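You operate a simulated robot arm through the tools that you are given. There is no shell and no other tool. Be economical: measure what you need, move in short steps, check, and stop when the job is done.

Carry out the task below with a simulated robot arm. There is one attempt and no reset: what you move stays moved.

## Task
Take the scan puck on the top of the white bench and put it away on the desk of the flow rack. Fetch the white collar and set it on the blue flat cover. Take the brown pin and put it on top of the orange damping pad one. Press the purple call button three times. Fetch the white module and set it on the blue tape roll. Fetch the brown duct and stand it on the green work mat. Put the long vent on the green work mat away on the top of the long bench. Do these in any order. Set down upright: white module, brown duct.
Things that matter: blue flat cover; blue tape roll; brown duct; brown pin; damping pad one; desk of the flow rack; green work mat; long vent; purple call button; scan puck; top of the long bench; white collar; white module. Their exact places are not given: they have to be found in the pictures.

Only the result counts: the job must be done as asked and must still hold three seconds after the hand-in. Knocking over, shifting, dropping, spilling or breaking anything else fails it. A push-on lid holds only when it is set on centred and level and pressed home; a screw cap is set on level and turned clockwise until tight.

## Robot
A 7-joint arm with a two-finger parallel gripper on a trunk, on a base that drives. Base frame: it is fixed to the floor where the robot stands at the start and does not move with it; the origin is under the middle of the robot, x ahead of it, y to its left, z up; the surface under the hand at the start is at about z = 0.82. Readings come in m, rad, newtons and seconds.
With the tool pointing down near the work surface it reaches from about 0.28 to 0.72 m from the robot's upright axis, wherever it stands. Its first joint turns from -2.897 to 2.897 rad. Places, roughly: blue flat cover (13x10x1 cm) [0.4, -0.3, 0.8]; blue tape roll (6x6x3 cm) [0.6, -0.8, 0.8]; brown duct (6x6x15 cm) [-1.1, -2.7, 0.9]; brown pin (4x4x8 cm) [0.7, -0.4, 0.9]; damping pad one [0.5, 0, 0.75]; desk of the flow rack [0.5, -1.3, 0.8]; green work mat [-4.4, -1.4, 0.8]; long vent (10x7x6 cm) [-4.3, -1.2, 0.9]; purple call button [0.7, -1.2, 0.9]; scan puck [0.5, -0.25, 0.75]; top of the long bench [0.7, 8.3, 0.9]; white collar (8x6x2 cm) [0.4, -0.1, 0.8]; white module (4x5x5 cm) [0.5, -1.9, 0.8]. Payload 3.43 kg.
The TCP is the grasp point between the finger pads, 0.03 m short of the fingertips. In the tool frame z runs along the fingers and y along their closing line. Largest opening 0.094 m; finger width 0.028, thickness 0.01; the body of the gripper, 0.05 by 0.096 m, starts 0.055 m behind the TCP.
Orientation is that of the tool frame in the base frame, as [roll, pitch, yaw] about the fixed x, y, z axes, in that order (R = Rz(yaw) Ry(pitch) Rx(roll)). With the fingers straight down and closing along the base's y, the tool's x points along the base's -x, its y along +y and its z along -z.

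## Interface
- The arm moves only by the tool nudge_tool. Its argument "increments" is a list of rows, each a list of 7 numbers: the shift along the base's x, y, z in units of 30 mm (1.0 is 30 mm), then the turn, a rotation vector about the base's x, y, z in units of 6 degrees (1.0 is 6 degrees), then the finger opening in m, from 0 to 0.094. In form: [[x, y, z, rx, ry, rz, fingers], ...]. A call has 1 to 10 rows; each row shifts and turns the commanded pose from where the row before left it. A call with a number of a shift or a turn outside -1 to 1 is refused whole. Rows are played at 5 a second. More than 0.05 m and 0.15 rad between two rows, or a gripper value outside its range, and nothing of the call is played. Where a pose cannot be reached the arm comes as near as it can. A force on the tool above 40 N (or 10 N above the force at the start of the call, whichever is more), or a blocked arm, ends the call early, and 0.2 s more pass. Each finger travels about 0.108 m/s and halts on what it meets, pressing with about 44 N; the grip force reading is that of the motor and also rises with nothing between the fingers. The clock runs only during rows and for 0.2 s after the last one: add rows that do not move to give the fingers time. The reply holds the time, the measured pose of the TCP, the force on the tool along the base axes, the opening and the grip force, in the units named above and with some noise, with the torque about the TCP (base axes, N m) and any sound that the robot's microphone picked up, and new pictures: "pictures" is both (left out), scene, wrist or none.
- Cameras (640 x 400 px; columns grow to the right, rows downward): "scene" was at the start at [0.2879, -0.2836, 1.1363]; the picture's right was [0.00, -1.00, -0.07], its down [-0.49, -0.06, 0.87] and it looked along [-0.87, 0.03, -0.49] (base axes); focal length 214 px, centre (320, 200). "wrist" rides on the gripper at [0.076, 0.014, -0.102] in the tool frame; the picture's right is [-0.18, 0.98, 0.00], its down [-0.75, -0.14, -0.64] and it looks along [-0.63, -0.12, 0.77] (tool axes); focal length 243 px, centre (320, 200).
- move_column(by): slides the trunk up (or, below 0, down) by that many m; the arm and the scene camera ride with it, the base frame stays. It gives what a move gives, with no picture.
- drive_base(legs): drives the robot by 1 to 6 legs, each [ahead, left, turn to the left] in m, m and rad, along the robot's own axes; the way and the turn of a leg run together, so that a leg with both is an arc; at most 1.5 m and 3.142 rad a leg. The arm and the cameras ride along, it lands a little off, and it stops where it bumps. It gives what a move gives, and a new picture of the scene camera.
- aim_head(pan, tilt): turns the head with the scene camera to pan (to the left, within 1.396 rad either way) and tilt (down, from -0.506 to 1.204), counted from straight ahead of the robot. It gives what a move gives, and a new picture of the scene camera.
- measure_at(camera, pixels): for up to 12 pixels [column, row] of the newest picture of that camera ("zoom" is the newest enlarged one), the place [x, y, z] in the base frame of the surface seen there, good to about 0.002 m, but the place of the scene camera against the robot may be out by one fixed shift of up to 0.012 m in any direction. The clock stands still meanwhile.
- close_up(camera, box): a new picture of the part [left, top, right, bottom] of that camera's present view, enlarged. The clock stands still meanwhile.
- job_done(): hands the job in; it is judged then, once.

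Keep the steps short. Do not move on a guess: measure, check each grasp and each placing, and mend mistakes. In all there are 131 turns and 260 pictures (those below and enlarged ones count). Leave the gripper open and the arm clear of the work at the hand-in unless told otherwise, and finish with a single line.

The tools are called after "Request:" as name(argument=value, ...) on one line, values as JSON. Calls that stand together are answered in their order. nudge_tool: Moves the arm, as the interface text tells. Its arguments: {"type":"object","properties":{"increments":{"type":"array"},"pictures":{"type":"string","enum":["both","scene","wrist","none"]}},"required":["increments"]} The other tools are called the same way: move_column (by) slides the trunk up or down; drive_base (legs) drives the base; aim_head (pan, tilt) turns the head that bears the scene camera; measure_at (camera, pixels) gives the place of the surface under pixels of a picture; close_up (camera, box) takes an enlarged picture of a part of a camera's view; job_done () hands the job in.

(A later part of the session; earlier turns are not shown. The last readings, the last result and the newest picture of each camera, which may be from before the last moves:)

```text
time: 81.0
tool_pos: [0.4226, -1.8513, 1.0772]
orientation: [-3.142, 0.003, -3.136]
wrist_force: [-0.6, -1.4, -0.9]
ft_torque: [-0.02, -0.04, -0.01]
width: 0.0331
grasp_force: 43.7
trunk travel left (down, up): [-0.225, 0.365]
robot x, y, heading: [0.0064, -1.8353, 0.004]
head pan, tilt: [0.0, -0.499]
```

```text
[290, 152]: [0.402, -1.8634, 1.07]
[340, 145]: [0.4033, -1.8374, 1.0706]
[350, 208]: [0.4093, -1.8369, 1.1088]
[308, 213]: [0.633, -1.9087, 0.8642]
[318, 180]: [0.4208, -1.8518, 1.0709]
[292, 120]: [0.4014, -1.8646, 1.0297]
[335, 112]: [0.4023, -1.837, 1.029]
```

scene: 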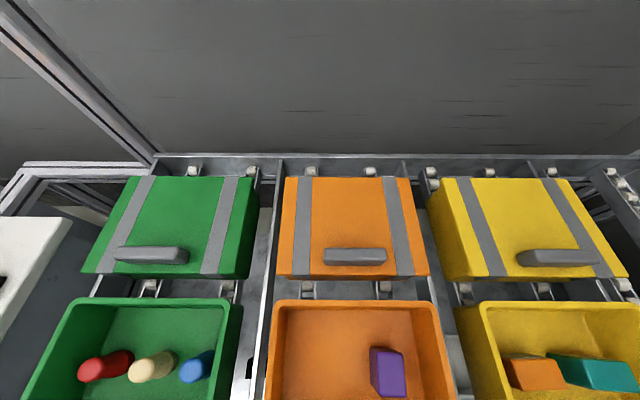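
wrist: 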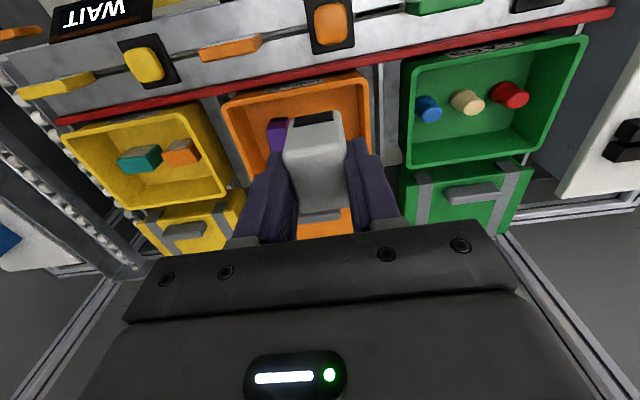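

Nothing shifted and the module hangs level. I'll drive back left about 1.0 m to the tape roll.

Request:
drive_base(legs=[[0, 0.5, 0], [0, 0.5, 0]])

Request:
nudge_tool(increments=[[0.5, 0, 0, 0, 0, 0, 0.02], [0, 0, 0, 0, 0, 0, 0.02]])

```text
time: 86.5
tool_pos: [0.4132, -0.8386, 1.0765]
orientation: [3.14, 0.003, -3.134]
wrist_force: [0.0, -0.2, -0.7]
ft_torque: [-0.02, -0.03, -0.03]
width: 0.0329
grasp_force: 43.6
trunk travel left (down, up): [-0.225, 0.365]
robot x, y, heading: [-0.0042, -0.8209, 0.01]
head pan, tilt: [0.0, -0.499]
```

scene: 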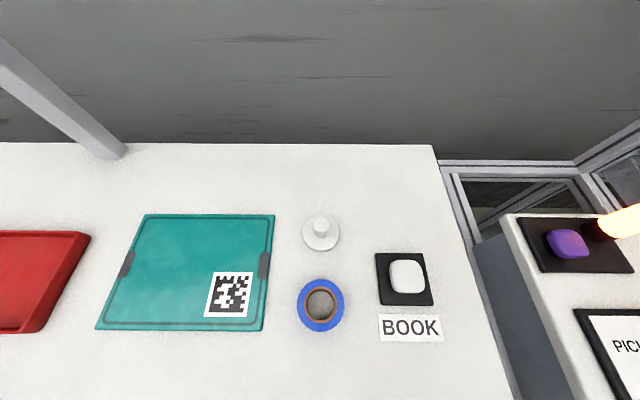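

```text
time: 87.1
tool_pos: [0.4284, -0.8391, 1.0758]
orientation: [3.141, 0.003, -3.135]
wrist_force: [0.4, 0.1, -0.6]
ft_torque: [0.0, -0.03, 0.01]
width: 0.033
grasp_force: 44.5
trunk travel left (down, up): [-0.225, 0.365]
robot x, y, heading: [-0.0007, -0.8175, 0.004]
head pan, tilt: [0.0, -0.499]
```

scene: 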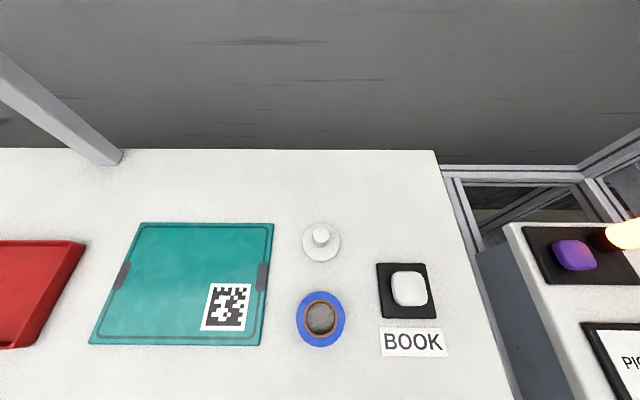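
wrist: 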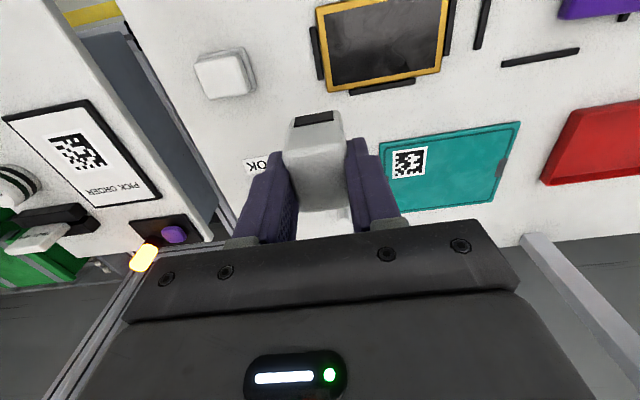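

Request:
measure_at(camera="scene", pixels=[[301, 303], [344, 303], [321, 292], [320, 343], [298, 318], [345, 318], [251, 284], [202, 329], [320, 318], [321, 232]])

Request:
measure_at(camera="wrist", pixels=[[396, 179], [427, 147], [345, 215], [330, 160]])

Request:
close_up(camera="scene", box=[260, 210, 420, 310])

Request:
close_up(camera="wrist", box=[360, 130, 460, 192])

```text
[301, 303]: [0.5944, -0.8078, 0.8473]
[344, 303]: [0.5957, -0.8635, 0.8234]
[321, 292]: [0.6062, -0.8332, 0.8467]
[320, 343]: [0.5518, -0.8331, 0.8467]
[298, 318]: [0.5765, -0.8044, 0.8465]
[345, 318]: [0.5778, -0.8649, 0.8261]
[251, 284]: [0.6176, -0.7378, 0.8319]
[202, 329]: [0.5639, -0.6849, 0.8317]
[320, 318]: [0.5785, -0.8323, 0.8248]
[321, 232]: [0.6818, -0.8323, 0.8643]
```

```text
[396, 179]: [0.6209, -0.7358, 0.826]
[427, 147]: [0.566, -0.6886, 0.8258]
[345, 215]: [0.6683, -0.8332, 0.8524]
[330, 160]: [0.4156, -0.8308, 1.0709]
```

```text
4.00 times, centred on (340, 260) of scene
```

zoom: 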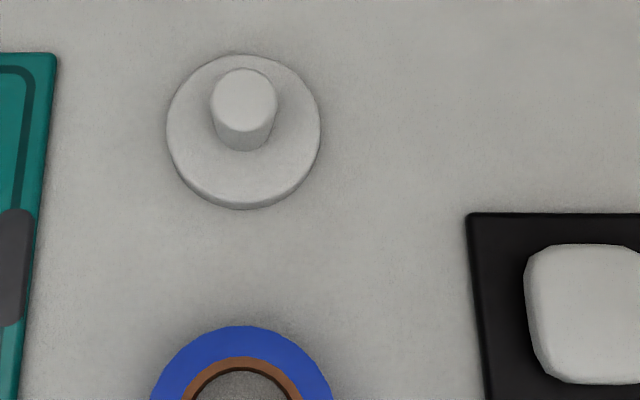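

```text
6.40 times, centred on (410, 161) of wrist
```

zoom: 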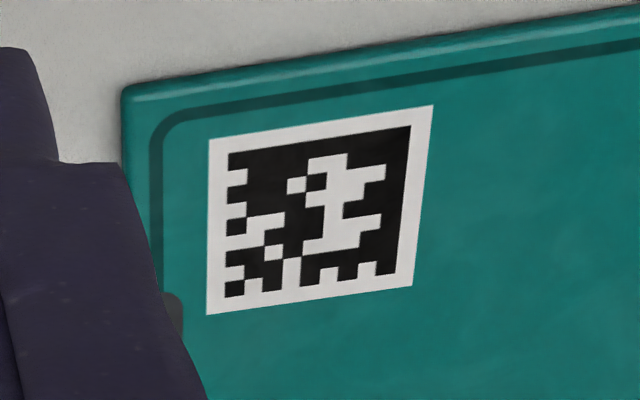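

I'll shift the hand left so the wrist camera sees the tape roll past the module.

Request:
nudge_tool(increments=[[0, 1, -0.5, 0, 0, 0, 0.02], [0.5, 1, -0.5, 0, 0, 0, 0.02], [0.5, 1, -0.5, 0, 0, 0, 0.02], [0, 0.3, 0, 0, 0, 0, 0.02], [0, 0, 0, 0, 0, 0, 0.02]], pictures="wrist")

Request:
close_up(camera="wrist", box=[130, 110, 290, 210])

```text
time: 88.3
tool_pos: [0.4583, -0.7408, 1.0326]
orientation: [3.14, 0.002, -3.134]
wrist_force: [0.5, -0.7, -0.7]
ft_torque: [0.0, -0.02, 0.02]
width: 0.0327
grasp_force: 43.5
trunk travel left (down, up): [-0.225, 0.365]
robot x, y, heading: [0.001, -0.8219, 0.004]
head pan, tilt: [0.0, -0.499]
```

wrist: 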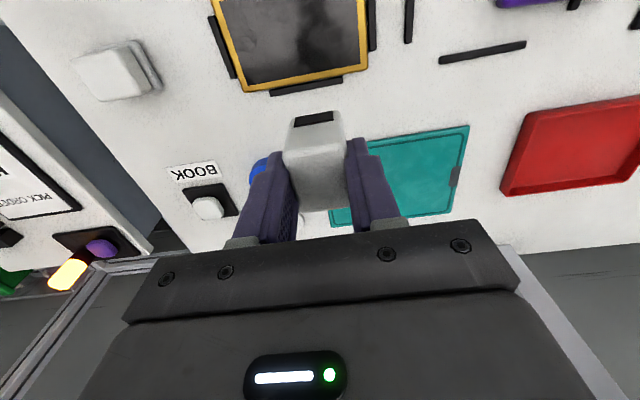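

```text
4.00 times, centred on (210, 160) of wrist
```

zoom: 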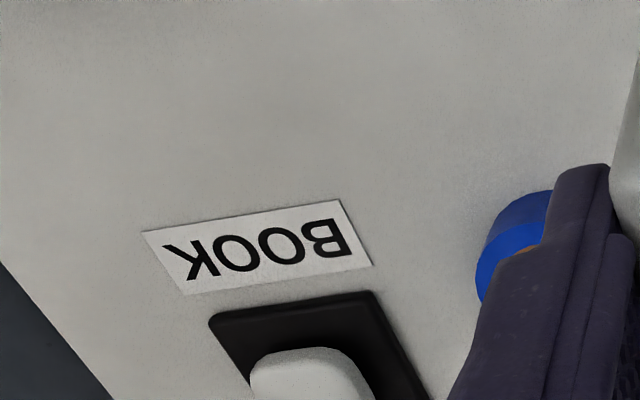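

Request:
measure_at(camera="zoom", pixels=[[338, 201], [145, 233], [186, 292], [369, 264], [543, 192], [490, 240], [478, 275], [487, 300]])

Request:
measure_at(camera="scene", pixels=[[381, 329], [443, 328], [382, 355], [446, 355]])

```text
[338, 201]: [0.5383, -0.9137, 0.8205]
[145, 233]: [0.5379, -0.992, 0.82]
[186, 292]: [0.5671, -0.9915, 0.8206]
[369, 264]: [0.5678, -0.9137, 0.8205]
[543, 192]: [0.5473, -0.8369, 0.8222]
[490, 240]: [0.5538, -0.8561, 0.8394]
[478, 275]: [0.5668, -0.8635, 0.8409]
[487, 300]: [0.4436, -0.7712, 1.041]
```

```text
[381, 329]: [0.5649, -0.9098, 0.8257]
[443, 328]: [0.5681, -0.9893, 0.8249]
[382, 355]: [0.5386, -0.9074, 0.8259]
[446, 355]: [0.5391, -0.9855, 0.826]
```

The tape roll's centre is (0.578, -0.837) with its top at 0.841. I'll carry the module above it.

Request:
nudge_tool(increments=[[1, -0.8, 0, 0, 0, 0, 0.02], [1, -0.8, 0, 0, 0, 0, 0.02], [1, -0.8, 0, 0, 0, 0, 0.02], [0.96, -0.84, -0.5, 0, 0, 0, 0.02], [0, 0, -1, 0, 0, 0, 0.02], [0, 0, -1, 0, 0, 0, 0.02], [0, 0, -1, 0, 0, 0, 0.02], [0, 0, -0.3, 0, 0, 0, 0.02], [0, 0, 0, 0, 0, 0, 0.02]], pictures="wrist")

Request:
close_up(camera="wrist", box=[220, 60, 420, 185])

```text
time: 90.3
tool_pos: [0.5746, -0.838, 0.9181]
orientation: [3.139, 0.003, -3.134]
wrist_force: [1.1, 0.5, -1.0]
ft_torque: [-0.02, 0.0, -0.02]
width: 0.033
grasp_force: 43.8
trunk travel left (down, up): [-0.225, 0.365]
robot x, y, heading: [-0.0029, -0.8219, 0.011]
head pan, tilt: [0.0, -0.499]
```

wrist: 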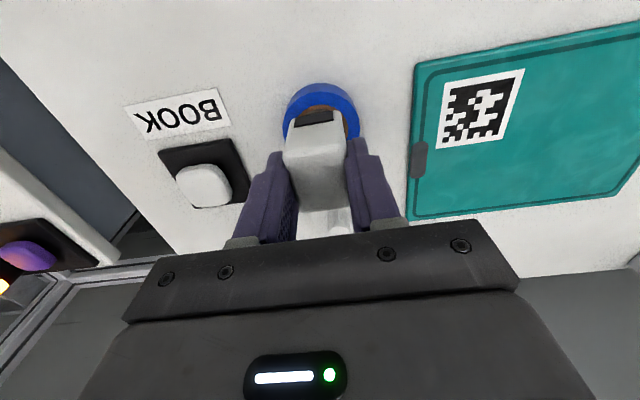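

```text
3.20 times, centred on (320, 122) of wrist
```

zoom: 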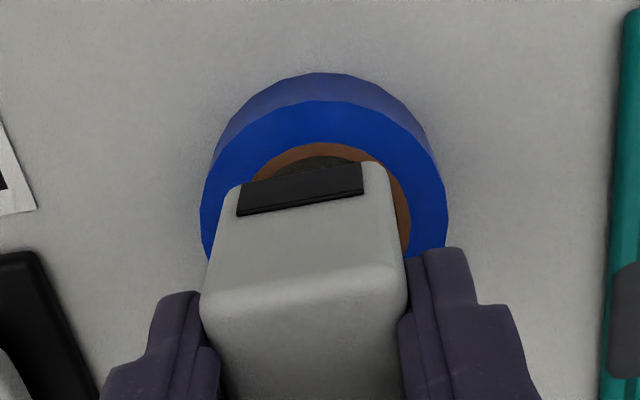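

Request:
measure_at(camera="zoom", pixels=[[203, 205], [446, 190], [325, 103], [213, 250], [442, 225], [325, 75], [215, 285], [400, 265]])

```text
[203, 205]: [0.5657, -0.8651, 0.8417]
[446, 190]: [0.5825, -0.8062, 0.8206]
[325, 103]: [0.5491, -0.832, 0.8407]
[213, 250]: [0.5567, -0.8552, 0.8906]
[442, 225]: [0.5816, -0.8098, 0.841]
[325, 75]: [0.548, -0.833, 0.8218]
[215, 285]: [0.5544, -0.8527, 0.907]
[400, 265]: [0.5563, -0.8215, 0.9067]
```

Well aligned. Lowering to contact.

Request:
nudge_tool(increments=[[0.07, 0, -0.35, 0, 0, 0, 0.02], [0, 0, -0.25, 0, 0, 0, 0.02], [0, 0, -0.08, 0, 0, 0, 0.02], [0, 0, 0, 0, 0, 0, 0.02]], pictures="none")

```text
time: 91.3
tool_pos: [0.5781, -0.8387, 0.8979]
orientation: [3.14, 0.005, -3.135]
wrist_force: [-0.7, -0.6, -0.9]
ft_torque: [0.0, -0.02, 0.04]
width: 0.0332
grasp_force: 43.5
trunk travel left (down, up): [-0.225, 0.365]
robot x, y, heading: [-0.001, -0.8215, 0.006]
head pan, tilt: [0.0, -0.499]
```

Request:
nudge_tool(increments=[[0, 0, -0.05, 0, 0, 0, 0.02], [0, 0, -0.04, 0, 0, 0, 0.02], [0, 0, 0, 0, 0, 0, 0.02]], pictures="none")

```text
time: 92.1
tool_pos: [0.5791, -0.8387, 0.8967]
orientation: [3.141, 0.007, -3.135]
wrist_force: [1.1, 0.6, 17.9]
ft_torque: [-0.06, 0.01, 0.0]
width: 0.0331
grasp_force: 44.0
trunk travel left (down, up): [-0.225, 0.365]
robot x, y, heading: [-0.0005, -0.8193, 0.012]
head pan, tilt: [0.0, -0.499]
```

Contact at 18 N. Release and lift.

Request:
nudge_tool(increments=[[0, 0, 0.04, 0, 0, 0, 0.033], [0, 0, 0, 0, 0, 0, 0.04], [0, 0, 0, 0, 0, 0, 0.06], [0, 0, 0, 0, 0, 0, 0.06], [0, 0, 0.6, 0, 0, 0, 0.06], [0, 0, 1, 0, 0, 0, 0.06], [0, 0, 1, 0, 0, 0, 0.06], [-0.5, 0, 1, 0, 0, 0, 0.06], [-1, 0, 1, 0, 0, 0, 0.06], [-1, 0, 0, 0, 0, 0, 0.06]])

```text
time: 94.3
tool_pos: [0.5053, -0.8355, 1.0335]
orientation: [3.14, 0.004, -3.135]
wrist_force: [-0.5, -0.2, 0.2]
ft_torque: [0.02, 0.0, -0.01]
width: 0.0602
grasp_force: 0.2
trunk travel left (down, up): [-0.225, 0.365]
robot x, y, heading: [-0.0036, -0.8195, 0.009]
head pan, tilt: [0.0, -0.499]
```

scene: 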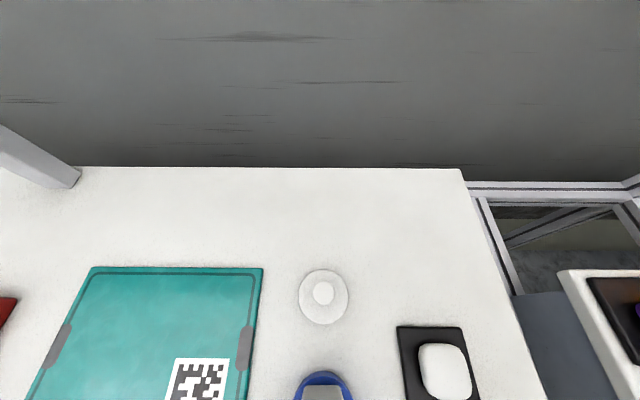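
wrist: 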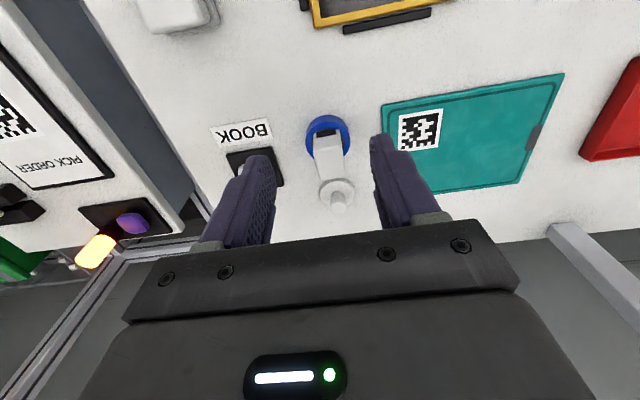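

The module sits on the tape roll. Next is the brown duct near (-1.1, -2.7). I'll raise and pitch the hand for a forward view, back away from the bench and turn right.

Request:
nudge_tool(increments=[[-0.8, 0, 1, 0, -1, 0, 0.06], [-0.8, 0, 1, 0, -1, 0, 0.06], [-0.8, 0, 1, 0, -1, 0, 0.06], [-0.5, 0, 1, 0, -1, 0, 0.06], [0, 0, 0, 0, -1, 0, 0.06], [0, 0, 0, 0, -1, 0, 0.06], [0, 0, 0, 0, -1, 0, 0.06], [0, 0, 0, 0, 0, 0, 0.06]], pictures="none")

Request:
drive_base(legs=[[-0.5, 0, 0], [0, 0, -1.5708]])

```text
time: 96.1
tool_pos: [0.4211, -0.8378, 1.1501]
orientation: [-3.125, 0.675, -3.127]
wrist_force: [-0.3, -1.0, -0.5]
ft_torque: [-0.02, -0.01, -0.01]
width: 0.06
grasp_force: 0.1
out of reach, approached as far as the arm can: row 7
trunk travel left (down, up): [-0.225, 0.365]
robot x, y, heading: [-0.0027, -0.8196, 0.011]
head pan, tilt: [0.0, -0.499]
```

```text
time: 102.9
tool_pos: [-0.5211, -1.2485, 1.1501]
orientation: [-3.129, 0.674, 1.586]
wrist_force: [-0.3, 0.0, 0.7]
ft_torque: [-0.02, -0.01, 0.02]
width: 0.0598
grasp_force: 0.1
trunk travel left (down, up): [-0.225, 0.365]
robot x, y, heading: [-0.5054, -0.829, -1.562]
head pan, tilt: [0.0, -0.499]
```

scene: 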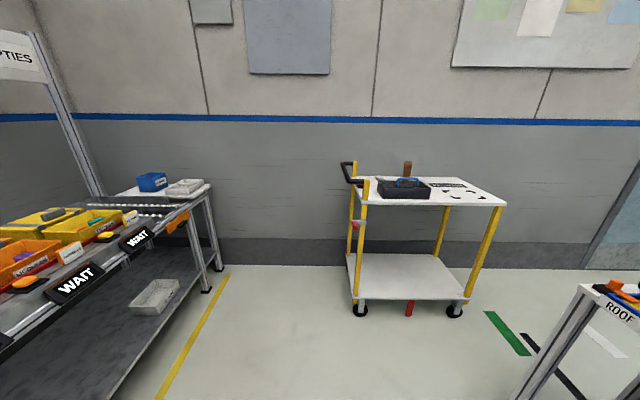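

The brown duct stands on the cart, at pixel (408,168). Measuring.

Request:
measure_at(camera="scene", pixels=[[408, 168], [365, 198], [505, 203], [385, 192], [352, 165], [478, 183], [485, 270], [600, 292], [575, 310], [640, 260], [400, 290], [560, 300]])

Request:
close_up(camera="scene", box=[330, 145, 530, 270])

```text
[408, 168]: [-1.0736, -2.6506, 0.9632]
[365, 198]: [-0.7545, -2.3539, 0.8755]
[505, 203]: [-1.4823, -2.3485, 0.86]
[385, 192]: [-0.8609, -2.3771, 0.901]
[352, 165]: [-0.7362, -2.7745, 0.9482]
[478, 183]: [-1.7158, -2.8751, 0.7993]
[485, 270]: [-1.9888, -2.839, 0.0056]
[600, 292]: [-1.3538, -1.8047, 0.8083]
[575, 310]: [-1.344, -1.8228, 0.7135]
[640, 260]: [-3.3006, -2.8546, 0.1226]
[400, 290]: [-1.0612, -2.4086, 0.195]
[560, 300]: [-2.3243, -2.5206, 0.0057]
```

```text
3.20 times, centred on (430, 208) of scene
```

zoom: 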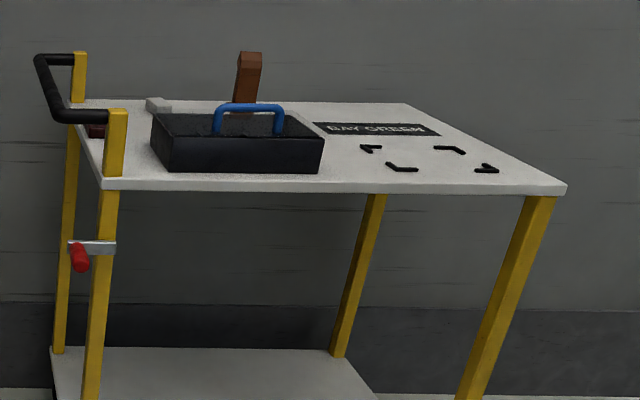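

Request:
drive_base(legs=[[0.7, 0, 0], [0.2, -0.42, 0]])

```text
time: 109.1
tool_pos: [-0.9319, -2.1402, 1.1489]
orientation: [-3.127, 0.676, 1.587]
wrist_force: [0.5, -0.6, 0.6]
ft_torque: [0.03, -0.04, 0.03]
width: 0.06
grasp_force: 0.0
trunk travel left (down, up): [-0.225, 0.365]
robot x, y, heading: [-0.9181, -1.717, -1.56]
head pan, tilt: [0.0, -0.499]
```

scene: 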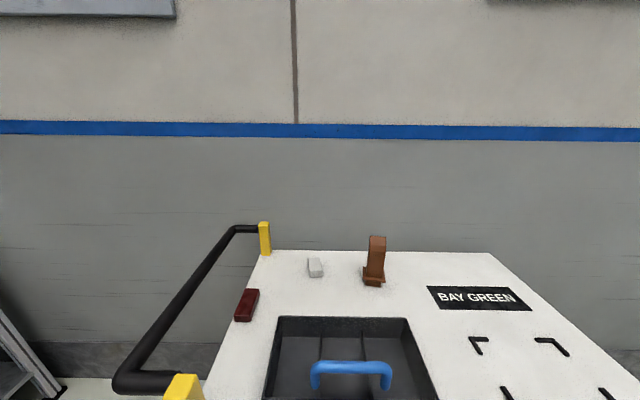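

Request:
drive_base(legs=[[0.28, -0.05, 0]])

Request:
nudge_tool(increments=[[0, 0, 0, 1, 0, 0, 0.08], [0, 0, 0, 1, 0, 0, 0.08], [0, 0, 0, 1, 0, 0, 0.094], [0, 0, 0, 1, 0, 0, 0.094], [0, 0, 0, 1, 0, 0, 0.094], [0, 0, 0, 1, 0, 0, 0.094], [0, 0, 0, 0.45, 0, 0, 0.094], [0, 0, 0, 0, 0, 0, 0.094]])

```text
time: 111.0
tool_pos: [-0.9793, -2.4183, 1.1495]
orientation: [-3.128, 0.675, 1.583]
wrist_force: [-0.1, -0.7, 1.5]
ft_torque: [0.04, 0.01, -0.02]
width: 0.0598
grasp_force: 0.1
trunk travel left (down, up): [-0.225, 0.365]
robot x, y, heading: [-0.9626, -1.995, -1.562]
head pan, tilt: [0.0, -0.499]
```

scene: 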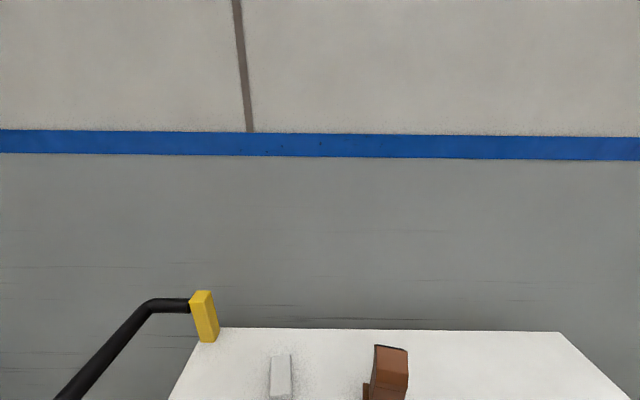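

```text
time: 112.8
tool_pos: [-0.9778, -2.4184, 1.1463]
orientation: [3.137, 0.071, 1.579]
wrist_force: [0.2, 0.1, -0.1]
ft_torque: [-0.02, -0.01, 0.02]
width: 0.0942
grasp_force: 0.1
out of reach, approached as far as the arm can: row 2
trunk travel left (down, up): [-0.225, 0.365]
robot x, y, heading: [-0.9626, -1.9957, -1.558]
head pan, tilt: [0.0, -0.499]
```

scene: 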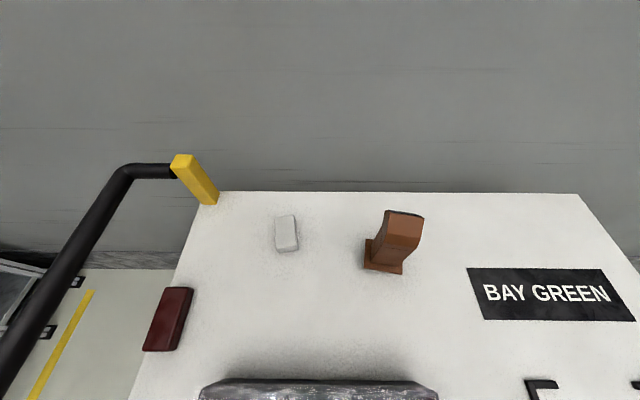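
wrist: 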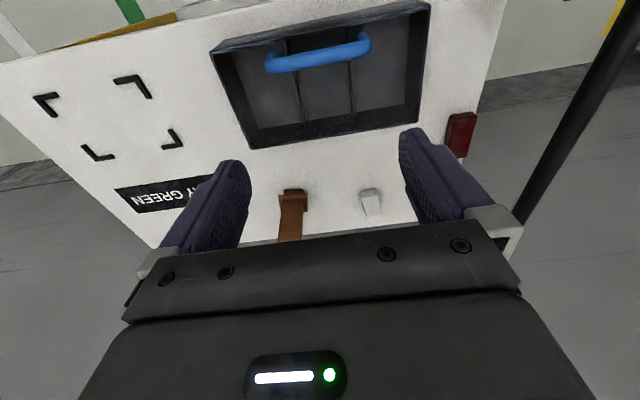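

Request:
close_up(camera="scene", box=[310, 190, 470, 290])

Request:
close_up(camera="wrist", box=[230, 160, 390, 260])

```text
4.00 times, centred on (390, 240) of scene
```

zoom: 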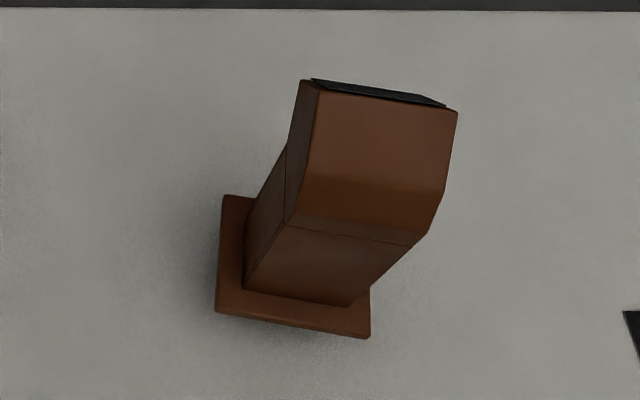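

```text
4.00 times, centred on (310, 210) of wrist
```

zoom: 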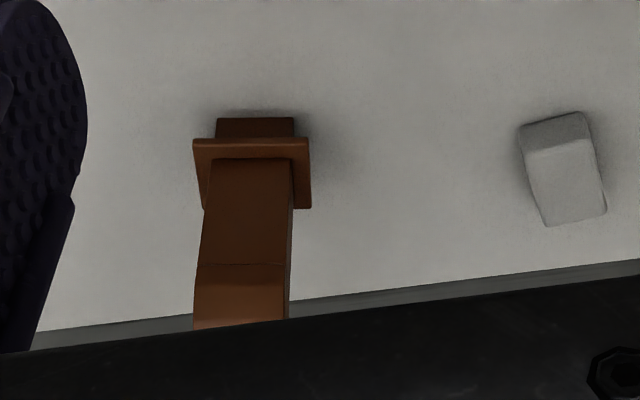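

Request:
measure_at(camera="zoom", pixels=[[200, 148], [303, 148], [206, 200], [304, 204], [215, 170], [288, 170], [204, 230], [288, 240], [198, 300], [284, 300], [220, 125], [290, 125]])

Request:
measure_at(camera="scene", pixels=[[388, 214], [422, 220], [398, 242], [376, 258], [368, 250], [402, 270], [364, 266], [310, 280]])

```text
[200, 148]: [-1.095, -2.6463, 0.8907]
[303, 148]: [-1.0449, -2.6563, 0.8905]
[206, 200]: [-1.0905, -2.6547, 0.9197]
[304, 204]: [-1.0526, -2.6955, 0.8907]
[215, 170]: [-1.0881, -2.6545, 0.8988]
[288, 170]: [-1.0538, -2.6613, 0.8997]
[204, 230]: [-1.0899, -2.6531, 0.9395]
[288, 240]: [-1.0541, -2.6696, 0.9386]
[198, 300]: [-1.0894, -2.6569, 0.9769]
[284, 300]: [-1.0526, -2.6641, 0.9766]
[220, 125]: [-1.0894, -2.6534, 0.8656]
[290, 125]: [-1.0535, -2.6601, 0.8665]
```

```text
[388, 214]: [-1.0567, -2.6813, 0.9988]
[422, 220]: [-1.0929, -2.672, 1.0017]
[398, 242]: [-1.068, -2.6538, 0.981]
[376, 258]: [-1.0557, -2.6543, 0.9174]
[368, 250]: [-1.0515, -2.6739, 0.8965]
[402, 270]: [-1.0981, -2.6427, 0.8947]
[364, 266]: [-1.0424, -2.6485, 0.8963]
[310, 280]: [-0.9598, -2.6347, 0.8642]
```

The tube is about 36 mm wide, centred near (-1.075, -2.675), turned -12°. I'll move over it at height, slightly tilted back to keep off the wall.

Request:
nudge_tool(increments=[[-0.5, -1, 0, -0.6, 0, -0.7, 0.075], [-0.5, -1, 0, -0.6, 0, -0.7, 0.075], [-0.5, -1, 0, 0, 0, -0.7, 0.075], [-0.5, -1, 0, 0, 0, 0, 0.075], [-0.5, -1, 0, 0, 0, 0, 0.075], [-0.5, -1, 0, 0, 0, 0, 0.075], [-0.24, -1, 0, 0, 0, 0, 0.075], [0, -0.8, 0, 0, 0, 0, 0.075], [0, 0, 0, 0, 0, 0, 0.075]])

```text
time: 114.8
tool_pos: [-1.0752, -2.6517, 1.143]
orientation: [3.129, 0.196, 1.358]
wrist_force: [0.5, -0.1, 0.3]
ft_torque: [-0.01, 0.02, -0.01]
width: 0.0753
grasp_force: 0.1
trunk travel left (down, up): [-0.225, 0.365]
robot x, y, heading: [-0.9617, -1.9966, -1.557]
head pan, tilt: [0.0, -0.499]
```

scene: 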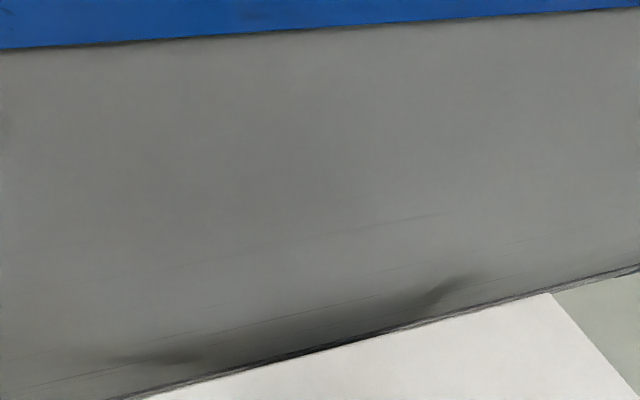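
wrist: 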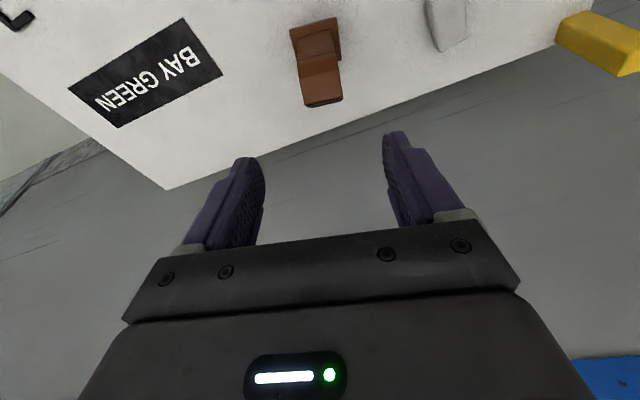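

Request:
measure_at(camera="scene", pixels=[[320, 200], [320, 100], [320, 350]])

Request:
measure_at(camera="wrist", pixels=[[300, 65], [338, 60], [306, 103], [340, 97], [302, 80], [322, 75], [340, 45], [445, 25]])

Request:
close_up(camera="wrist", box=[250, 0, 410, 110])

```text
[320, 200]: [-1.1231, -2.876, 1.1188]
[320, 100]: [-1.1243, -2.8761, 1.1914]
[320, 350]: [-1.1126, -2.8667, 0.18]
```

```text
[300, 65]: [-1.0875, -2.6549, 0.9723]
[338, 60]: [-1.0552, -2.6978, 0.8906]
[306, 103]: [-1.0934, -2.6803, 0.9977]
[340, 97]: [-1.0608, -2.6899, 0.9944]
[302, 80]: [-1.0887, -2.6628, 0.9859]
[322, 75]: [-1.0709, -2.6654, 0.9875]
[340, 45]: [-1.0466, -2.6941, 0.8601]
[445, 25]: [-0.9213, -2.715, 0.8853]
```

```text
3.64 times, centred on (330, 55) of wrist
```

zoom: 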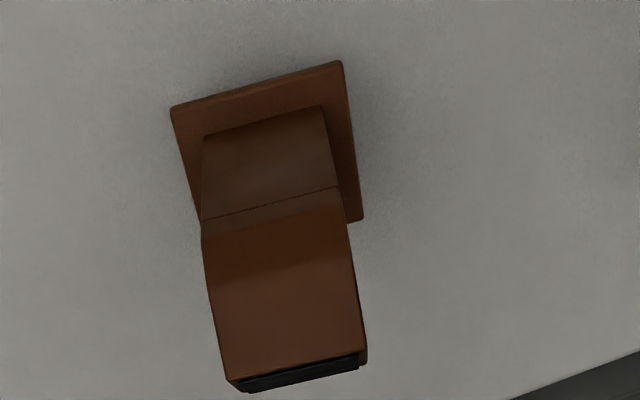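

The wall is at y=-2.876, far enough. Descending straddling the tube.

Request:
nudge_tool(increments=[[0, -0.68, -0.5, 0, 0, 0, 0.075], [0, 0, -1, 0, 0, 0, 0.075], [0, 0, -1, 0, 0, 0, 0.075], [0, 0, -1, 0, 0, 0, 0.075], [0, 0, -1, 0, 0, 0, 0.075], [0, 0, -1, 0, 0, 0, 0.075], [0, 0, -0.9, 0, 0, 0, 0.075], [0, 0, 0, 0, 0, 0, 0.075]], pictures="wrist")

```text
time: 116.6
tool_pos: [-1.0746, -2.6736, 0.9531]
orientation: [3.129, 0.197, 1.357]
wrist_force: [-0.2, -0.3, 0.6]
ft_torque: [0.0, 0.03, 0.02]
width: 0.0753
grasp_force: 0.0
trunk travel left (down, up): [-0.225, 0.365]
robot x, y, heading: [-0.9628, -1.9936, -1.559]
head pan, tilt: [0.0, -0.499]
```

wrist: 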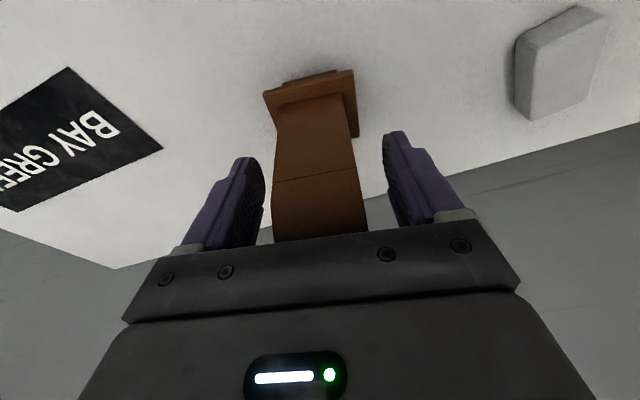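

Straddling correctly. Closing.

Request:
nudge_tool(increments=[[0, 0, 0, 0, 0, 0, 0.055], [0, 0, 0, 0, 0, 0, 0.02], [0, 0, 0, 0, 0, 0, 0.02], [0, 0, 0, 0, 0, 0, 0.02]], pictures="none")

```text
time: 117.6
tool_pos: [-1.0753, -2.6739, 0.9524]
orientation: [3.128, 0.198, 1.357]
wrist_force: [0.1, 0.6, 0.3]
ft_torque: [0.01, 0.02, 0.04]
width: 0.0438
grasp_force: 44.0
trunk travel left (down, up): [-0.225, 0.365]
robot x, y, heading: [-0.9608, -1.9928, -1.562]
head pan, tilt: [0.0, -0.499]
```

Held at 0.044. Lifting and pulling back.

Request:
nudge_tool(increments=[[0, 0, 0.7, 0, 0, 0, 0.02], [0, 0, 1, 0, 0, 0, 0.02], [0, 0, 1, 0, 0, 0, 0.02], [0, 0, 1, 0, 0, 0, 0.02], [0, 0.5, 1, 0, 0, 0, 0.02], [0.3, 1, 1, 0, 0, 0, 0.02], [0.3, 1, 1, 0, 0, 0, 0.02], [0.4, 1, 0, 0, 0, 0, 0.02], [0.5, 1, 0, 0, 0, 0, 0.02], [0, 0, 0, 0, 0, 0, 0.02]])

```text
time: 119.8
tool_pos: [-1.0301, -2.5381, 1.1518]
orientation: [3.13, 0.199, 1.359]
wrist_force: [0.2, 0.4, -1.1]
ft_torque: [-0.03, -0.03, -0.04]
width: 0.0439
grasp_force: 44.5
trunk travel left (down, up): [-0.225, 0.365]
robot x, y, heading: [-0.9636, -1.9956, -1.556]
head pan, tilt: [0.0, -0.499]
```

scene: 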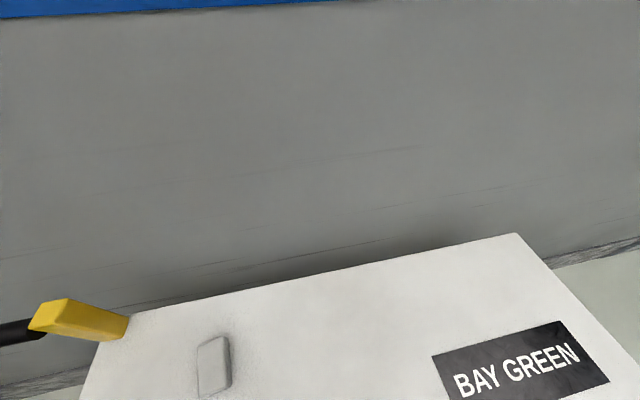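
wrist: 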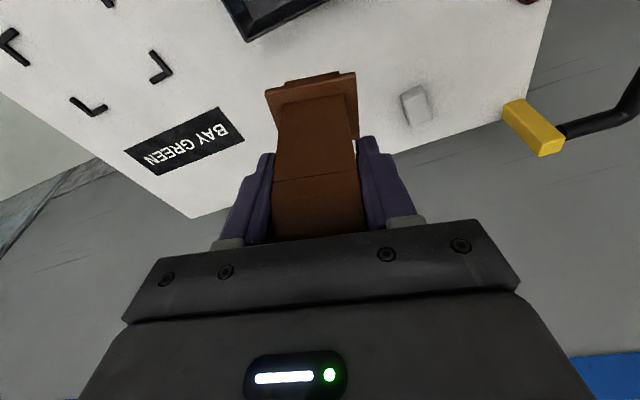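

The duct is held. I'll pull in, pitch to look ahead, back away and turn toward the mat at -x.

Request:
nudge_tool(increments=[[0.4, 1, 0, -1, 0, 0.7, 0.02], [0.4, 1, 0, -1, 0, 0.7, 0.02], [0.4, 1, 0, -1, 0, 0.7, 0.02], [0.4, 1, 0, -1, 0, 0, 0.02], [0, 0, 0, -0.8, 0, 0, 0.02], [0, 0, 0, 0, 0, 0, 0.02]], pictures="none")

Request:
drive_base(legs=[[-1.1, 0, 0], [0, 0, -1.5708]])

```text
time: 121.2
tool_pos: [-0.9843, -2.4227, 1.145]
orientation: [3.112, 0.621, 1.572]
wrist_force: [-0.6, -0.3, -0.2]
ft_torque: [-0.01, -0.02, 0.0]
width: 0.0439
grasp_force: 44.0
out of reach, approached as far as the arm can: row 4, 5
trunk travel left (down, up): [-0.225, 0.365]
robot x, y, heading: [-0.9624, -1.9959, -1.563]
head pan, tilt: [0.0, -0.499]
```

```text
time: 130.5
tool_pos: [-1.4106, -0.9137, 1.1447]
orientation: [3.111, 0.62, 0.034]
wrist_force: [0.0, 0.2, -0.8]
ft_torque: [0.0, 0.01, -0.01]
width: 0.0437
grasp_force: 44.2
trunk travel left (down, up): [-0.225, 0.365]
robot x, y, heading: [-0.9841, -0.9253, -3.094]
head pan, tilt: [0.0, -0.499]
```

scene: 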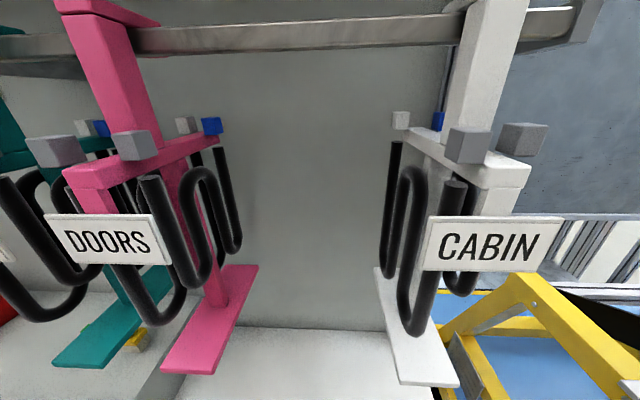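

Request:
measure_at(camera="scene", pixels=[[110, 240], [490, 245], [250, 38], [420, 370], [205, 360], [280, 345], [600, 240], [620, 320], [520, 300], [80, 350], [320, 395], [490, 150]])

Request:
aim_head(pan=-1.0, tilt=-0.5)

Request:
aim_head(pan=1.0, tilt=-0.5)

```text
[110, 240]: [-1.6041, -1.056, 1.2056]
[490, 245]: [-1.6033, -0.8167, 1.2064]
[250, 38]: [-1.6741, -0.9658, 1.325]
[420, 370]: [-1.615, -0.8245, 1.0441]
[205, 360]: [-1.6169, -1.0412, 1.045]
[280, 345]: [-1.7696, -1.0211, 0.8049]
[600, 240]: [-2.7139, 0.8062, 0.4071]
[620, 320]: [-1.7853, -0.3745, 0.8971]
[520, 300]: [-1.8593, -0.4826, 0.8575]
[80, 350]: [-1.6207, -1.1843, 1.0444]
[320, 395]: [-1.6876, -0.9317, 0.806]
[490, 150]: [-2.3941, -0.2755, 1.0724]
```

```text
time: 131.8
tool_pos: [-1.411, -0.9141, 1.1456]
orientation: [3.11, 0.618, 0.034]
wrist_force: [-0.1, -0.3, -0.5]
ft_torque: [0.01, -0.02, 0.01]
width: 0.044
grasp_force: 43.9
trunk travel left (down, up): [-0.225, 0.365]
robot x, y, heading: [-0.9846, -0.9251, -3.099]
head pan, tilt: [-1.0, -0.499]
```

scene: 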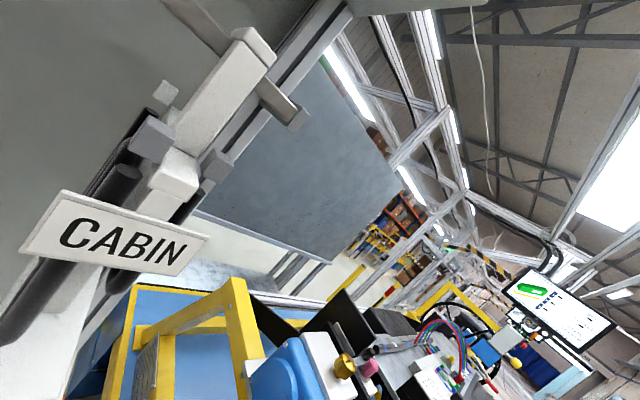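

```text
time: 133.7
tool_pos: [-1.4092, -0.9141, 1.1449]
orientation: [3.109, 0.617, 0.035]
wrist_force: [-0.5, 0.7, -1.5]
ft_torque: [-0.04, -0.01, -0.01]
width: 0.0441
grasp_force: 44.2
trunk travel left (down, up): [-0.225, 0.365]
robot x, y, heading: [-0.9815, -0.9228, -3.098]
head pan, tilt: [1.0, -0.499]
```

scene: 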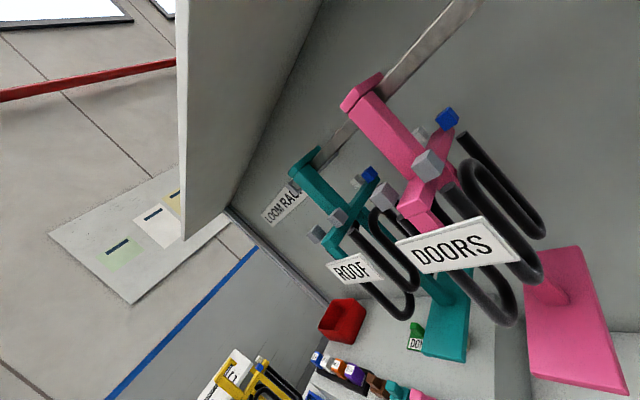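

The way west is blocked by a line of stations, so I'd need to squeeze between the loom rack and the cart. I'll check my own base footprint.

Request:
aim_head(pan=0.0, tilt=1.1)

```text
time: 135.4
tool_pos: [-1.4111, -0.9165, 1.1446]
orientation: [3.109, 0.62, 0.035]
wrist_force: [-0.3, 0.4, -0.3]
ft_torque: [-0.02, -0.01, -0.01]
width: 0.0438
grasp_force: 43.7
trunk travel left (down, up): [-0.225, 0.365]
robot x, y, heading: [-0.981, -0.9214, -3.1]
head pan, tilt: [0.0, 1.1]
```

scene: 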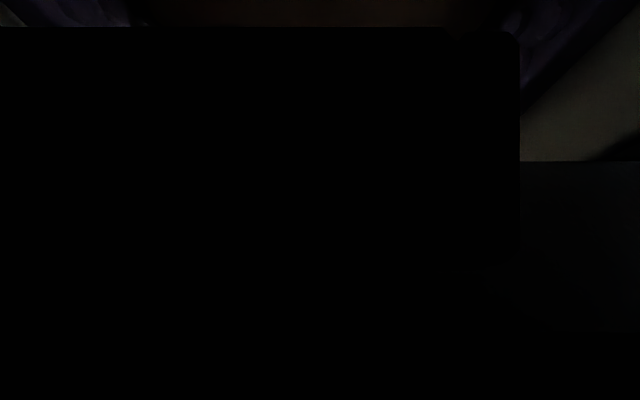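

Request:
aim_head(pan=-0.5, tilt=0.7)

```text
time: 136.3
tool_pos: [-1.4099, -0.9137, 1.1457]
orientation: [3.11, 0.619, 0.037]
wrist_force: [0.0, -0.4, -0.7]
ft_torque: [0.03, 0.01, 0.01]
width: 0.0439
grasp_force: 43.9
trunk travel left (down, up): [-0.225, 0.365]
robot x, y, heading: [-0.981, -0.9234, -3.094]
head pan, tilt: [-0.499, 0.7]
```

scene: 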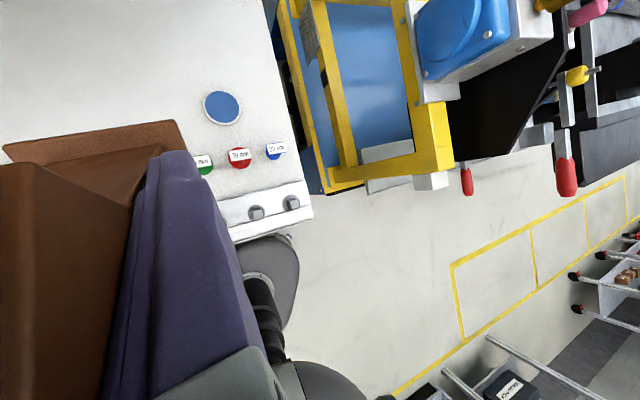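

Request:
measure_at(camera="scene", pixels=[[297, 262], [292, 300], [285, 325], [280, 240], [265, 260], [275, 290], [300, 280], [250, 225], [305, 215], [330, 195], [440, 185], [460, 340]])

```text
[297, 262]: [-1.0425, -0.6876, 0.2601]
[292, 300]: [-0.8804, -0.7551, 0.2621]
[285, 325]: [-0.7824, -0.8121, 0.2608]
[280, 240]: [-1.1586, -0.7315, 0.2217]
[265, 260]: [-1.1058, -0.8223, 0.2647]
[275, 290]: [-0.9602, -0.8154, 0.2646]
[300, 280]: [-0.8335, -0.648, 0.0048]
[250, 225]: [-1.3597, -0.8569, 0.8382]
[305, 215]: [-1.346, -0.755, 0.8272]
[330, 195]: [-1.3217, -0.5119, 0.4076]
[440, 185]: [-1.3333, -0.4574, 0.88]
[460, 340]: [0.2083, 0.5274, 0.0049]
```

The base is about 0.25 m in radius and the gap is about 0.53 m. I'll go and look at the gap straight on before trusting it.

Request:
drive_base(legs=[[-0.25, 0, -0.045], [0, 1.02, 0]])

Request:
aim_head(pan=0.0, tilt=-0.3)

```text
time: 143.0
tool_pos: [-1.1693, -1.9002, 1.1457]
orientation: [3.109, 0.62, -0.026]
wrist_force: [0.6, 0.4, -0.4]
ft_torque: [0.01, 0.01, -0.01]
width: 0.0438
grasp_force: 43.6
trunk travel left (down, up): [-0.225, 0.365]
robot x, y, heading: [-0.7427, -1.9338, 3.126]
head pan, tilt: [-0.499, 0.7]
```

scene: 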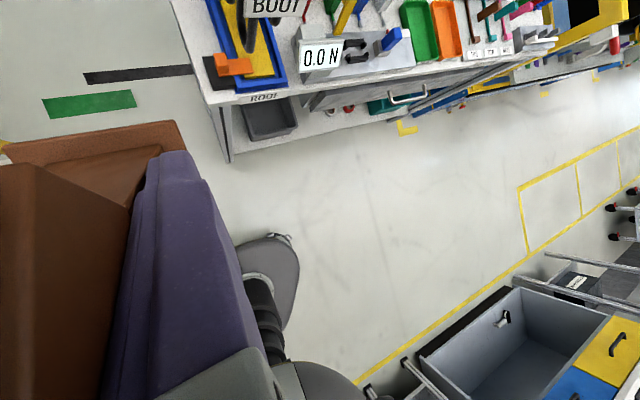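

```text
time: 144.3
tool_pos: [-1.1703, -1.8986, 1.1453]
orientation: [3.11, 0.621, -0.025]
wrist_force: [0.7, 0.0, -0.4]
ft_torque: [0.0, -0.04, -0.01]
width: 0.0438
grasp_force: 43.7
trunk travel left (down, up): [-0.225, 0.365]
robot x, y, heading: [-0.7463, -1.9353, 3.125]
head pan, tilt: [0.0, -0.3]
```

scene: 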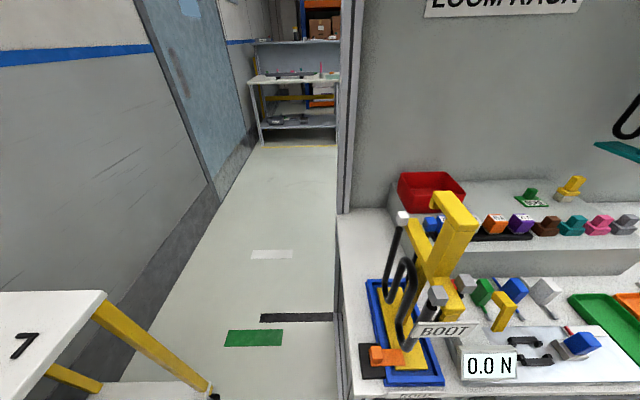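

The corridor is visible. Measuring the gap edges and beyond.

Request:
measure_at(camera="scene", pixels=[[100, 297], [205, 385], [130, 388], [340, 220], [352, 390], [345, 300], [342, 180], [215, 195], [300, 140], [290, 80], [255, 85], [330, 380]])

Request:
close_up(camera="scene", box=[220, 20, 360, 160])

```text
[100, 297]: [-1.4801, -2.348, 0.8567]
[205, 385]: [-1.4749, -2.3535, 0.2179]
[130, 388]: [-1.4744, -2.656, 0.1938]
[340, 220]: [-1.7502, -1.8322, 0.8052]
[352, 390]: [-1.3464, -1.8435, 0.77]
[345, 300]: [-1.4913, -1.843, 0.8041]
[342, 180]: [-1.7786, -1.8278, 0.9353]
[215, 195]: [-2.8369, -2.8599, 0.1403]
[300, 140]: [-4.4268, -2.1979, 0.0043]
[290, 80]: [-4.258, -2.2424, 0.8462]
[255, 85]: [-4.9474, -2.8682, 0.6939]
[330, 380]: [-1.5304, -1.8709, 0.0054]
```

```text
2.86 times, centred on (290, 90) of scene
```

zoom: 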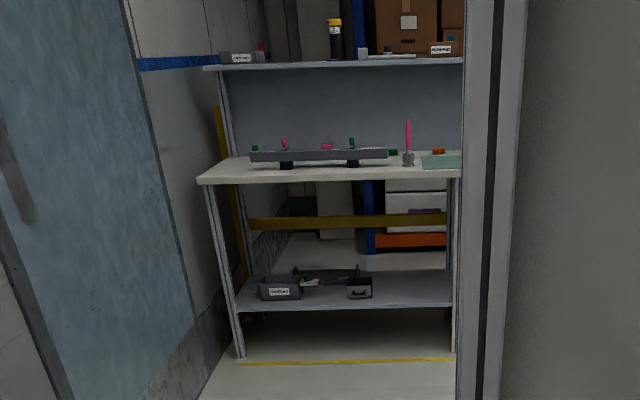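

The gap is about 0.51 m, too tight for comfort. I'll look for a better way north first: turn to face +y and drive up the aisle.

Request:
aim_head(pan=0.0, tilt=-0.45)

Request:
drive_base(legs=[[0, 0, -1.555], [1.5, -0.15, 0], [0.6, 0, 0]])

```text
time: 145.0
tool_pos: [-1.1703, -1.8994, 1.1455]
orientation: [3.111, 0.619, -0.027]
wrist_force: [0.1, -0.4, -0.8]
ft_torque: [0.01, 0.01, 0.02]
width: 0.0439
grasp_force: 44.0
trunk travel left (down, up): [-0.225, 0.365]
robot x, y, heading: [-0.7441, -1.9354, 3.124]
head pan, tilt: [0.0, -0.45]
```

scene: 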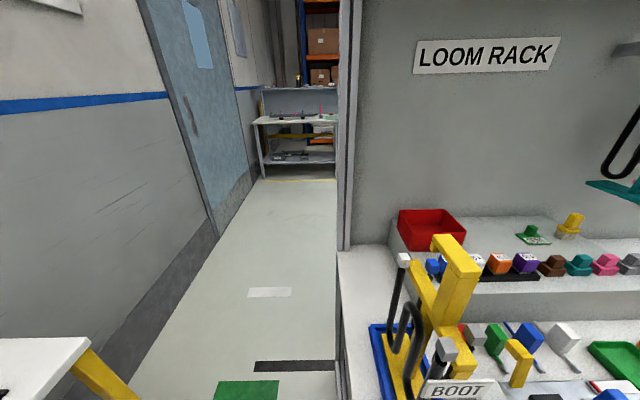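

```text
refused: leg 2 is longer than a leg can be; nothing moved
```

Request:
drive_base(legs=[[0, 0, -1.555], [1.4, -0.15, 0], [0.7, 0, 0]])

```text
time: 159.3
tool_pos: [-0.5627, 0.6234, 1.1445]
orientation: [3.11, 0.619, -1.585]
wrist_force: [-0.3, 0.2, -0.7]
ft_torque: [-0.03, 0.01, -0.02]
width: 0.0439
grasp_force: 44.3
trunk travel left (down, up): [-0.225, 0.365]
robot x, y, heading: [-0.592, 0.1957, 1.569]
head pan, tilt: [0.0, -0.45]
```

scene: 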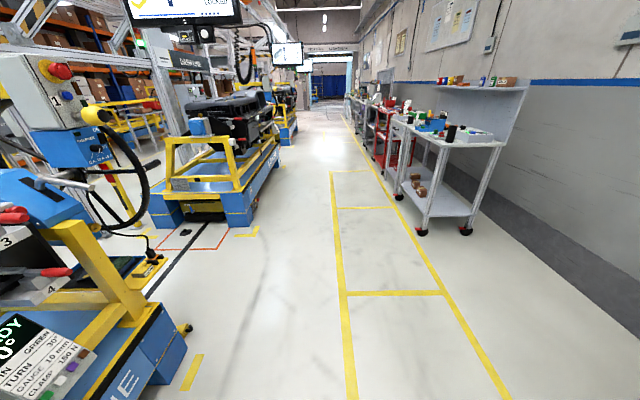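

I see an assembly line with a gap at pixels (120–240, 230–300). Measuring floor and edges there.

Request:
measure_at(camera="scene", pixels=[[187, 345], [150, 262], [225, 225], [152, 210], [205, 240], [110, 255], [85, 290], [130, 228], [290, 145], [275, 160], [165, 300], [240, 260]])

Request:
aim_head(pan=1.0, tilt=-0.3)

```text
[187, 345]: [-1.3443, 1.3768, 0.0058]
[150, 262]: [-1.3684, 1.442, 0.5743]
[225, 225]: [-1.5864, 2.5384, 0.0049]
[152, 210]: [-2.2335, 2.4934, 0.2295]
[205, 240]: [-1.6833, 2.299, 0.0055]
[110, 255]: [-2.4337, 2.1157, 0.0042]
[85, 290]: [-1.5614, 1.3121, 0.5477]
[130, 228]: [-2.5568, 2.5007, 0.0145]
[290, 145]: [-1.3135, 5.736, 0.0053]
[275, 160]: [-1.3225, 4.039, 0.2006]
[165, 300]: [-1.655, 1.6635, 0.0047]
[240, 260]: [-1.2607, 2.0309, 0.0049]
```

```text
time: 160.6
tool_pos: [-0.5634, 0.6243, 1.145]
orientation: [3.111, 0.618, -1.583]
wrist_force: [-0.2, 0.1, 0.2]
ft_torque: [0.01, 0.01, 0.0]
width: 0.0439
grasp_force: 44.1
trunk travel left (down, up): [-0.225, 0.365]
robot x, y, heading: [-0.5891, 0.1969, 1.571]
head pan, tilt: [1.0, -0.3]
```

scene: 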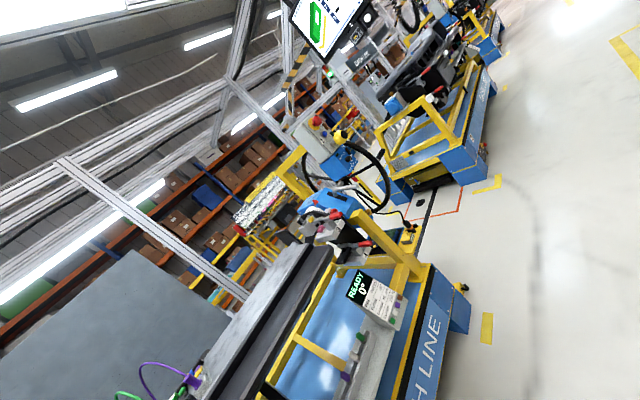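

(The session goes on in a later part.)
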